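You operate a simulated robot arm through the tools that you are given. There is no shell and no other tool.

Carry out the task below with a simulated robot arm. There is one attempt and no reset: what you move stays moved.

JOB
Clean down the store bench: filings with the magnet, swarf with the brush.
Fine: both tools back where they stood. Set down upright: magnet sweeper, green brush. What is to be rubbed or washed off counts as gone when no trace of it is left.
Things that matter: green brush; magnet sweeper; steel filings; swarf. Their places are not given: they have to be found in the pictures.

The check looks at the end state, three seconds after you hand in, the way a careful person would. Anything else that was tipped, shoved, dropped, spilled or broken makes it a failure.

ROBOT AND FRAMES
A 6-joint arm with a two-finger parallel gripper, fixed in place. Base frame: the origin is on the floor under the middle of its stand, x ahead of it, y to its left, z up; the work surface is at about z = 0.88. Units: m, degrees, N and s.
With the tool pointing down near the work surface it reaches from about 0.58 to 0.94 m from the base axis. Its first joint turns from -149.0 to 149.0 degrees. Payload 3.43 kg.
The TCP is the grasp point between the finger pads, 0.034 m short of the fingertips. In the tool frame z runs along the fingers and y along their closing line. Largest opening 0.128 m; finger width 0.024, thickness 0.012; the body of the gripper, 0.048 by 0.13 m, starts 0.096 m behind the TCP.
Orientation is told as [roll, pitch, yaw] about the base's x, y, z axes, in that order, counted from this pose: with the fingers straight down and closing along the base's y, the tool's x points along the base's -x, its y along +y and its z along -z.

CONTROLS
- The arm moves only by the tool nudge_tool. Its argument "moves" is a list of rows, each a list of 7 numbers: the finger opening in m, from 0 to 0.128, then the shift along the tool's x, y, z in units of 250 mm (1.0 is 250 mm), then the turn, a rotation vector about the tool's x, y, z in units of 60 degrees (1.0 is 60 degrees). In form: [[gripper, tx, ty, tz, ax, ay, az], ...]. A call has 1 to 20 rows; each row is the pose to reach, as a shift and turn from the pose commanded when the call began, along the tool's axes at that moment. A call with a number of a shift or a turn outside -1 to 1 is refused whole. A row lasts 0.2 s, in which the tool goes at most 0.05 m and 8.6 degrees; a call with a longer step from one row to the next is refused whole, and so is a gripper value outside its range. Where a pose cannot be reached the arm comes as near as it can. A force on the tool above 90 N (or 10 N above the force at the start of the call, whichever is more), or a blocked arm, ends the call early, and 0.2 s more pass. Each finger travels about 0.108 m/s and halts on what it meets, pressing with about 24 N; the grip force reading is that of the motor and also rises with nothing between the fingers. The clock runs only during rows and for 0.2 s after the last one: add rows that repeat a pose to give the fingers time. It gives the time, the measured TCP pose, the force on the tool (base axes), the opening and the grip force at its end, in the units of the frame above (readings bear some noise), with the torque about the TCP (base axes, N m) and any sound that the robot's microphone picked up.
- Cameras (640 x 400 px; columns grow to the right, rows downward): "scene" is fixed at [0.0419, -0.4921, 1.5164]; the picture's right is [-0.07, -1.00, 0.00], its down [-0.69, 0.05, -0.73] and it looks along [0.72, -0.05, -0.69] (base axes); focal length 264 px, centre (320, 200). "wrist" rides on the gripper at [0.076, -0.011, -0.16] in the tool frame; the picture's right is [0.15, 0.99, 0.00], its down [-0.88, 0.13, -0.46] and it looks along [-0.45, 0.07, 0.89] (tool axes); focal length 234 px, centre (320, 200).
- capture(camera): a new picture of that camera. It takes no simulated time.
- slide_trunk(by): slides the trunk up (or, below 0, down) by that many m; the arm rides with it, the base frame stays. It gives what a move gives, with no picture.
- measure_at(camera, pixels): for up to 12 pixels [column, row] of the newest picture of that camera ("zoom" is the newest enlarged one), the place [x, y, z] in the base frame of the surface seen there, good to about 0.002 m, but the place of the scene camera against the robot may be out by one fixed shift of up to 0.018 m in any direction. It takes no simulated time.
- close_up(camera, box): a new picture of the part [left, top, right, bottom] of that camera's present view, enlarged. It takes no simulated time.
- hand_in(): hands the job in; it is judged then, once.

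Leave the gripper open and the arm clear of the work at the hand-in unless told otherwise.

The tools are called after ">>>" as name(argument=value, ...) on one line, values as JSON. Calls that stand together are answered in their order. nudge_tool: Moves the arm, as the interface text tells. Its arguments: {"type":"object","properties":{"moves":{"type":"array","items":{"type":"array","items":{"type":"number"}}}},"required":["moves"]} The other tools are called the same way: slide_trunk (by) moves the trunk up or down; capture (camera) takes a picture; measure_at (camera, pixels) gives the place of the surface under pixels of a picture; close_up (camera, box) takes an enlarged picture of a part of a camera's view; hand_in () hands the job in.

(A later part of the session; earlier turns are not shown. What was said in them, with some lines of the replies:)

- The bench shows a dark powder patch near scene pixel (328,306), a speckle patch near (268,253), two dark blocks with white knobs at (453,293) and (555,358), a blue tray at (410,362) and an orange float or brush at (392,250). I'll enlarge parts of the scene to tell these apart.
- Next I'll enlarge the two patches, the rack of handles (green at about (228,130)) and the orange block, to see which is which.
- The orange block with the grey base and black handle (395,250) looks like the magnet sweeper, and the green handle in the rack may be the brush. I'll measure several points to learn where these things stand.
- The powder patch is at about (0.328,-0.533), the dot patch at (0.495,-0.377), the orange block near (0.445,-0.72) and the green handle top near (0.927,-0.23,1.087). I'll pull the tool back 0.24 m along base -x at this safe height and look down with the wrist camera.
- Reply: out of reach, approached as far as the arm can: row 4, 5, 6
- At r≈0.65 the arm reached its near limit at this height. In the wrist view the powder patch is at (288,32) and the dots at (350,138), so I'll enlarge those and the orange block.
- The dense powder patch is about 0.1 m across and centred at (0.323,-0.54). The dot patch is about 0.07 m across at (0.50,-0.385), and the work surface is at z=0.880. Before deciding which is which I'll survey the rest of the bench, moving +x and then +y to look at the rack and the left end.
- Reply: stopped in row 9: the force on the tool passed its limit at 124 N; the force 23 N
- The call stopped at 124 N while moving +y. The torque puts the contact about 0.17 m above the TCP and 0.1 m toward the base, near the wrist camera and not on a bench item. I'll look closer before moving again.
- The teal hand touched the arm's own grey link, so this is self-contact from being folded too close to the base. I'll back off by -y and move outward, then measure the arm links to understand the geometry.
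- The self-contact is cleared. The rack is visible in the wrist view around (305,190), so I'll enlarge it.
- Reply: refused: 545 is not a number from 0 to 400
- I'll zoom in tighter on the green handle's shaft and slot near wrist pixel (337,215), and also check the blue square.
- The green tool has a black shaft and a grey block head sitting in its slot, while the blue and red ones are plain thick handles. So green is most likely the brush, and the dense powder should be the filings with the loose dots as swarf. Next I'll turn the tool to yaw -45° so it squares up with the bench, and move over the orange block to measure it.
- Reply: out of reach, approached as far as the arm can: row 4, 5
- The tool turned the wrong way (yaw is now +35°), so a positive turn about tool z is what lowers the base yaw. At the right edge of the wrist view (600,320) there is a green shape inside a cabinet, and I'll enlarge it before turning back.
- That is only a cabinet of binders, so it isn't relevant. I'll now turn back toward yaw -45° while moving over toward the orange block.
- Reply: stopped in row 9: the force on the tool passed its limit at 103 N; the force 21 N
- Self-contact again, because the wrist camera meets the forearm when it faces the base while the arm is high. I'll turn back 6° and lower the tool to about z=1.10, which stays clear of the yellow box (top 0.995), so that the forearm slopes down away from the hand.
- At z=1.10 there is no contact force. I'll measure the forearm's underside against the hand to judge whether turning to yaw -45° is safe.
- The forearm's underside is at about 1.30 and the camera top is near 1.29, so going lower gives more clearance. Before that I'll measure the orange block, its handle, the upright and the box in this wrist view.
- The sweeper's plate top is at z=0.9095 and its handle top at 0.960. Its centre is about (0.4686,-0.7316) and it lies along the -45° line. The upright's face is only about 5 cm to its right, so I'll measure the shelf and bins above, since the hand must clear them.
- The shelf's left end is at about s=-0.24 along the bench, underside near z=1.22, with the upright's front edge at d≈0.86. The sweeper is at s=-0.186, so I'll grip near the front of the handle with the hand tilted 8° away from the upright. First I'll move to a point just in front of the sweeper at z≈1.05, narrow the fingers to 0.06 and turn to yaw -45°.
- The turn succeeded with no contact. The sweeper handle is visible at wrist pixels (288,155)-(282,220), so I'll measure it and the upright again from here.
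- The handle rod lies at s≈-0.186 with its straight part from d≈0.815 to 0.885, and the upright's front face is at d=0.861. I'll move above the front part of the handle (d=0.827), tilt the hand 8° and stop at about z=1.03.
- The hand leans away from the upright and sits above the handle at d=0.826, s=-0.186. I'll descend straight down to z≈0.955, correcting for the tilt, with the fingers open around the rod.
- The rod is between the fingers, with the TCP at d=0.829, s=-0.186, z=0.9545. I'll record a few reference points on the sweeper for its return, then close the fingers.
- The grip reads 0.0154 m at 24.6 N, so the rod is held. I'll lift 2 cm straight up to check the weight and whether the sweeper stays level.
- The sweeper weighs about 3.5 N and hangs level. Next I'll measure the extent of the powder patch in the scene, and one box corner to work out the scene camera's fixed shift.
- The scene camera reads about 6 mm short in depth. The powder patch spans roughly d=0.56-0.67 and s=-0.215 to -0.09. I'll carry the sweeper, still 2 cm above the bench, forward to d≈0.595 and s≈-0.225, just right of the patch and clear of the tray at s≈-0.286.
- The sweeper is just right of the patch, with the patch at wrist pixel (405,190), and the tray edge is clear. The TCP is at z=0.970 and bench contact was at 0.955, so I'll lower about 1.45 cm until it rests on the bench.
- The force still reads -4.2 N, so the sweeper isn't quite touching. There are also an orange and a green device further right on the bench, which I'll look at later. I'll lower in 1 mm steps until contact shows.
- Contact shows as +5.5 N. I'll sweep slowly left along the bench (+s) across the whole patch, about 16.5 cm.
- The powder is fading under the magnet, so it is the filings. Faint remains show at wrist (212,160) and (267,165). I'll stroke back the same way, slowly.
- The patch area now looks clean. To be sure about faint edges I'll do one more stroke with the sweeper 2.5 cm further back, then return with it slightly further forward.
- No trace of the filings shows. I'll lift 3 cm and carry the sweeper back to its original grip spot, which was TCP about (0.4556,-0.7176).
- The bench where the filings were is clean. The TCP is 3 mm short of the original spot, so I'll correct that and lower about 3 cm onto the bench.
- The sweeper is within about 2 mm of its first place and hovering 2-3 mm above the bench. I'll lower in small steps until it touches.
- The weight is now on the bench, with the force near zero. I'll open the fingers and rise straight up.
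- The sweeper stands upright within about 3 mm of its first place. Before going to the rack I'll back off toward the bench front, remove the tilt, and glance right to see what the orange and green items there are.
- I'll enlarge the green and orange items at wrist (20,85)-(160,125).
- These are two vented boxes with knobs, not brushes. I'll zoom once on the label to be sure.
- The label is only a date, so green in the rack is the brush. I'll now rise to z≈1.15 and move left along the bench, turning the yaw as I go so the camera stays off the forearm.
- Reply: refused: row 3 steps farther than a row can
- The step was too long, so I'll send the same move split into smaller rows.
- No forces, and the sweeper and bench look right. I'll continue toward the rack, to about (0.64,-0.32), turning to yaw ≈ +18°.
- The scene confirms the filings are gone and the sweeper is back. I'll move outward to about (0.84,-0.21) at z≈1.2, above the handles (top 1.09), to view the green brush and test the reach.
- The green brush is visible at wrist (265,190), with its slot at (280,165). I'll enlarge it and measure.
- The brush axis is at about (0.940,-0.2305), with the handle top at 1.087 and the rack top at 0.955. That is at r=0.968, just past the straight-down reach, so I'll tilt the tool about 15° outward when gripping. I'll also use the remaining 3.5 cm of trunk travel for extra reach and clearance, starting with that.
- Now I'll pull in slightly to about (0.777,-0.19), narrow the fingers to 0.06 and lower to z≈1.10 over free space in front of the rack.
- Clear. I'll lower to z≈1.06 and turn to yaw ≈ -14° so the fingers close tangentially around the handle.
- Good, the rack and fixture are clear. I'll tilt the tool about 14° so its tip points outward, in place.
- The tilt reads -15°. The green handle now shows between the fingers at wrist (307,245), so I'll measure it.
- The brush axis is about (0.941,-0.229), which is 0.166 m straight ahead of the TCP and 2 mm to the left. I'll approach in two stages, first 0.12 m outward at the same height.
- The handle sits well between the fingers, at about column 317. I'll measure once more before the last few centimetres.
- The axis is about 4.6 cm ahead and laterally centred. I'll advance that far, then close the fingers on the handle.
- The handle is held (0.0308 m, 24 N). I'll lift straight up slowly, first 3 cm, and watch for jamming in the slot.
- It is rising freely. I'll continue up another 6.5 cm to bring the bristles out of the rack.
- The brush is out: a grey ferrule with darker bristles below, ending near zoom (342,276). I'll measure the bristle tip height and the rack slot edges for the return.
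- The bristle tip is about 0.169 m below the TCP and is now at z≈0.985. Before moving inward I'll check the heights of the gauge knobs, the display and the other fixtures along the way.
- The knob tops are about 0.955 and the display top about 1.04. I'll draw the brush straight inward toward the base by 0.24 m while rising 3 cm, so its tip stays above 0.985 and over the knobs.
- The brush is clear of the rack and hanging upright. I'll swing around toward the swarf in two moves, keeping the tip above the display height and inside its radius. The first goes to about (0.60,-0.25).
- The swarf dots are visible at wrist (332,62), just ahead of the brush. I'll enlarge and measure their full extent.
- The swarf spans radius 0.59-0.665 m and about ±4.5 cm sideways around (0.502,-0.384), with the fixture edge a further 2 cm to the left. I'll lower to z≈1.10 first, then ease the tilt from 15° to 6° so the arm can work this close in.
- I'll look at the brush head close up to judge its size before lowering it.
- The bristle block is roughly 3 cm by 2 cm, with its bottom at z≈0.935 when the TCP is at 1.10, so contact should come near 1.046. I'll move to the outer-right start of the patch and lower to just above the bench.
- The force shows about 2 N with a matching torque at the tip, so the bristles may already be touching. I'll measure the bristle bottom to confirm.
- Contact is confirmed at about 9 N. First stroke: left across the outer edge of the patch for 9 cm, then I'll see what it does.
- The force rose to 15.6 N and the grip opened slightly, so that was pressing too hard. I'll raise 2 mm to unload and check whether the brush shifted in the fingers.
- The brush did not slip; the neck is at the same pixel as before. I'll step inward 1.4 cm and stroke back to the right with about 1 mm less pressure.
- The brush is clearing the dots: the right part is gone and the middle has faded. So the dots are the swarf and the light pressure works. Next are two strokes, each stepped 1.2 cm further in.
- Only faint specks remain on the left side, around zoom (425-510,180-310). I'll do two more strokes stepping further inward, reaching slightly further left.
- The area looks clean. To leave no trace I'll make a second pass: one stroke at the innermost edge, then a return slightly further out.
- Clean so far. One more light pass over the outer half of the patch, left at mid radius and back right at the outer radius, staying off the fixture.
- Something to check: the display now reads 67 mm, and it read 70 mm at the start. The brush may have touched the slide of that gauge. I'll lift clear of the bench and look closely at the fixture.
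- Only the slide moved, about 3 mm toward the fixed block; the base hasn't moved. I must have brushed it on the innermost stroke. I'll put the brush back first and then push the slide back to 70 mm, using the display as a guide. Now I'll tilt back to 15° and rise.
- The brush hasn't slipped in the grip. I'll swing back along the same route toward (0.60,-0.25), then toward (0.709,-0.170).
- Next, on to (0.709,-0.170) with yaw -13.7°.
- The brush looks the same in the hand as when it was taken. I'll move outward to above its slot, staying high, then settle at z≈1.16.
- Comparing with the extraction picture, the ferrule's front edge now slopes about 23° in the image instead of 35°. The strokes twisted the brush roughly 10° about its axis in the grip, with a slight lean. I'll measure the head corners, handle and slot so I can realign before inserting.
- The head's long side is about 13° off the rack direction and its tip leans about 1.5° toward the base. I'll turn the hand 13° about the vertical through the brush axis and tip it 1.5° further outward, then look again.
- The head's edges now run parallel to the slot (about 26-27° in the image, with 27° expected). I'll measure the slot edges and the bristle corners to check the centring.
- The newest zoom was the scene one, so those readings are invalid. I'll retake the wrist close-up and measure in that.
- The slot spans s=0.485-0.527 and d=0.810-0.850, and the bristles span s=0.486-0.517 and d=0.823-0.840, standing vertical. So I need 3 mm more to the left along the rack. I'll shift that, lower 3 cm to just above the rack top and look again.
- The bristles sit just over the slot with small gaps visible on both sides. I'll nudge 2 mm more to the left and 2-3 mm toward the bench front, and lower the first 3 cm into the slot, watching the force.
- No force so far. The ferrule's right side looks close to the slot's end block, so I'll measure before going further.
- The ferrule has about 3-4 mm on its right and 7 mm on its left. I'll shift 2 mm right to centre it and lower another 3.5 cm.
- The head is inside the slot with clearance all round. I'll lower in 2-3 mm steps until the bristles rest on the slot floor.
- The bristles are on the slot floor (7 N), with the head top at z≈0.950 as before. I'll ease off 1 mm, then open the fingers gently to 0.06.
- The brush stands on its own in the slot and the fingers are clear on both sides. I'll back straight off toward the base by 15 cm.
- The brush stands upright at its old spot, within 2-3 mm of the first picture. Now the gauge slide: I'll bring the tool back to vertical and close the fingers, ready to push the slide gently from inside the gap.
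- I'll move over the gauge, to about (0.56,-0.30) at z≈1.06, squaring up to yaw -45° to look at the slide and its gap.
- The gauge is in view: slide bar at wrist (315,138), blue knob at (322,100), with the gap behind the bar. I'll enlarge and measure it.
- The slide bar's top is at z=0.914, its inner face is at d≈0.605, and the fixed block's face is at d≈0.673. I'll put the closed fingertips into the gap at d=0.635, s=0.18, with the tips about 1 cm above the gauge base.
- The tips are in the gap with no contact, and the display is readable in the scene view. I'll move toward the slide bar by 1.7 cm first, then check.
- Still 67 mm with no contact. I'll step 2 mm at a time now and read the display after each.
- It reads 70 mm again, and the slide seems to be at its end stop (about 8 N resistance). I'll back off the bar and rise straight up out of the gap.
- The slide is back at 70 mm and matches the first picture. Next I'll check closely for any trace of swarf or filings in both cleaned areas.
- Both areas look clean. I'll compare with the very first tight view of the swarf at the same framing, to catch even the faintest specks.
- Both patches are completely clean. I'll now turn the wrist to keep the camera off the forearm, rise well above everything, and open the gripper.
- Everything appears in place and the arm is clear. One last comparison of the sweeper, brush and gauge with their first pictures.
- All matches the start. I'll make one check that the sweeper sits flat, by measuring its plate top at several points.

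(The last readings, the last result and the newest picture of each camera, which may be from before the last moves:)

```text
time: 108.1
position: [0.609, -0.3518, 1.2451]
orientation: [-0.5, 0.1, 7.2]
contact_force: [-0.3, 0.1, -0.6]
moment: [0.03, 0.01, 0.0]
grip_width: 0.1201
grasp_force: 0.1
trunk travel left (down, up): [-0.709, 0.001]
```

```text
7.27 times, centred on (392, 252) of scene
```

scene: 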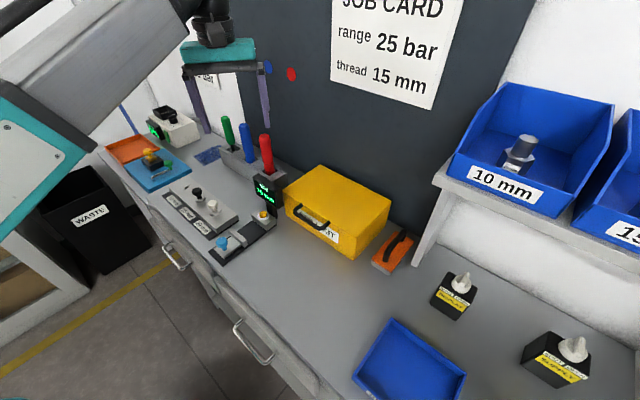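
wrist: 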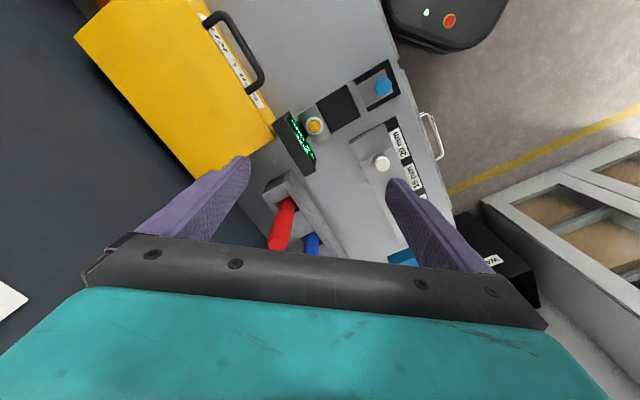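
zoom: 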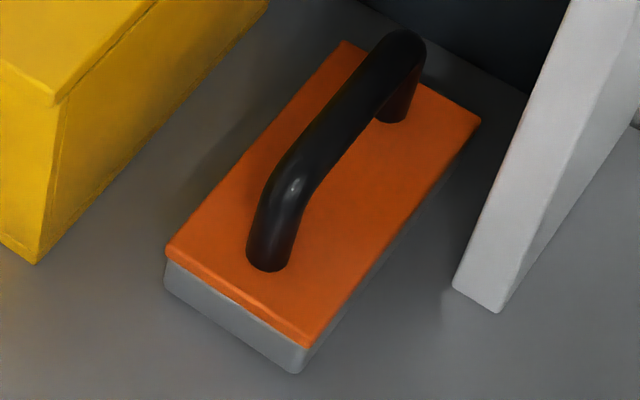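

The plate top is level at four corners (z=0.913-0.914 in the scene camera's frame), so the sweeper stands flat. The state at hand-in:
- **Bench:** no trace of filings or swarf shows.
- **Tools:** the sweeper and the brush are both back at their places.
- **Gauge:** I moved the slide 3 mm during brushing and set it back. It reads 70 mm as at the start.
- **Arm:** the gripper is open and the arm is clear.

I'm handing in.

>>> hand_in()

```text
The job is handed in.
```

The bench is clean and the job is handed in; I don't have the result of the check. The magnet took up all the filings and the brush cleared all the swarf, and close-up pictures of both areas show no trace left.

- **Magnet sweeper:** it is back upright and flat, within about 3 mm of where it stood.
- **Green brush:** it is back upright in its rack slot, within about 3 mm of where it stood. It twisted slightly in the grip during the strokes, so I realigned it before putting it back.
- **Gauge slide (my mistake):** while brushing I knocked the slide of the size gauge by 3 mm, and the display went from 70 to 67 mm. I pushed it back and it reads 70 mm again. Its base did not move.
- **Arm:** it touched itself twice early on while I was finding a safe wrist angle; nothing on the bench was hit then. At hand-in the gripper was open and the arm was above the bench, clear of everything.
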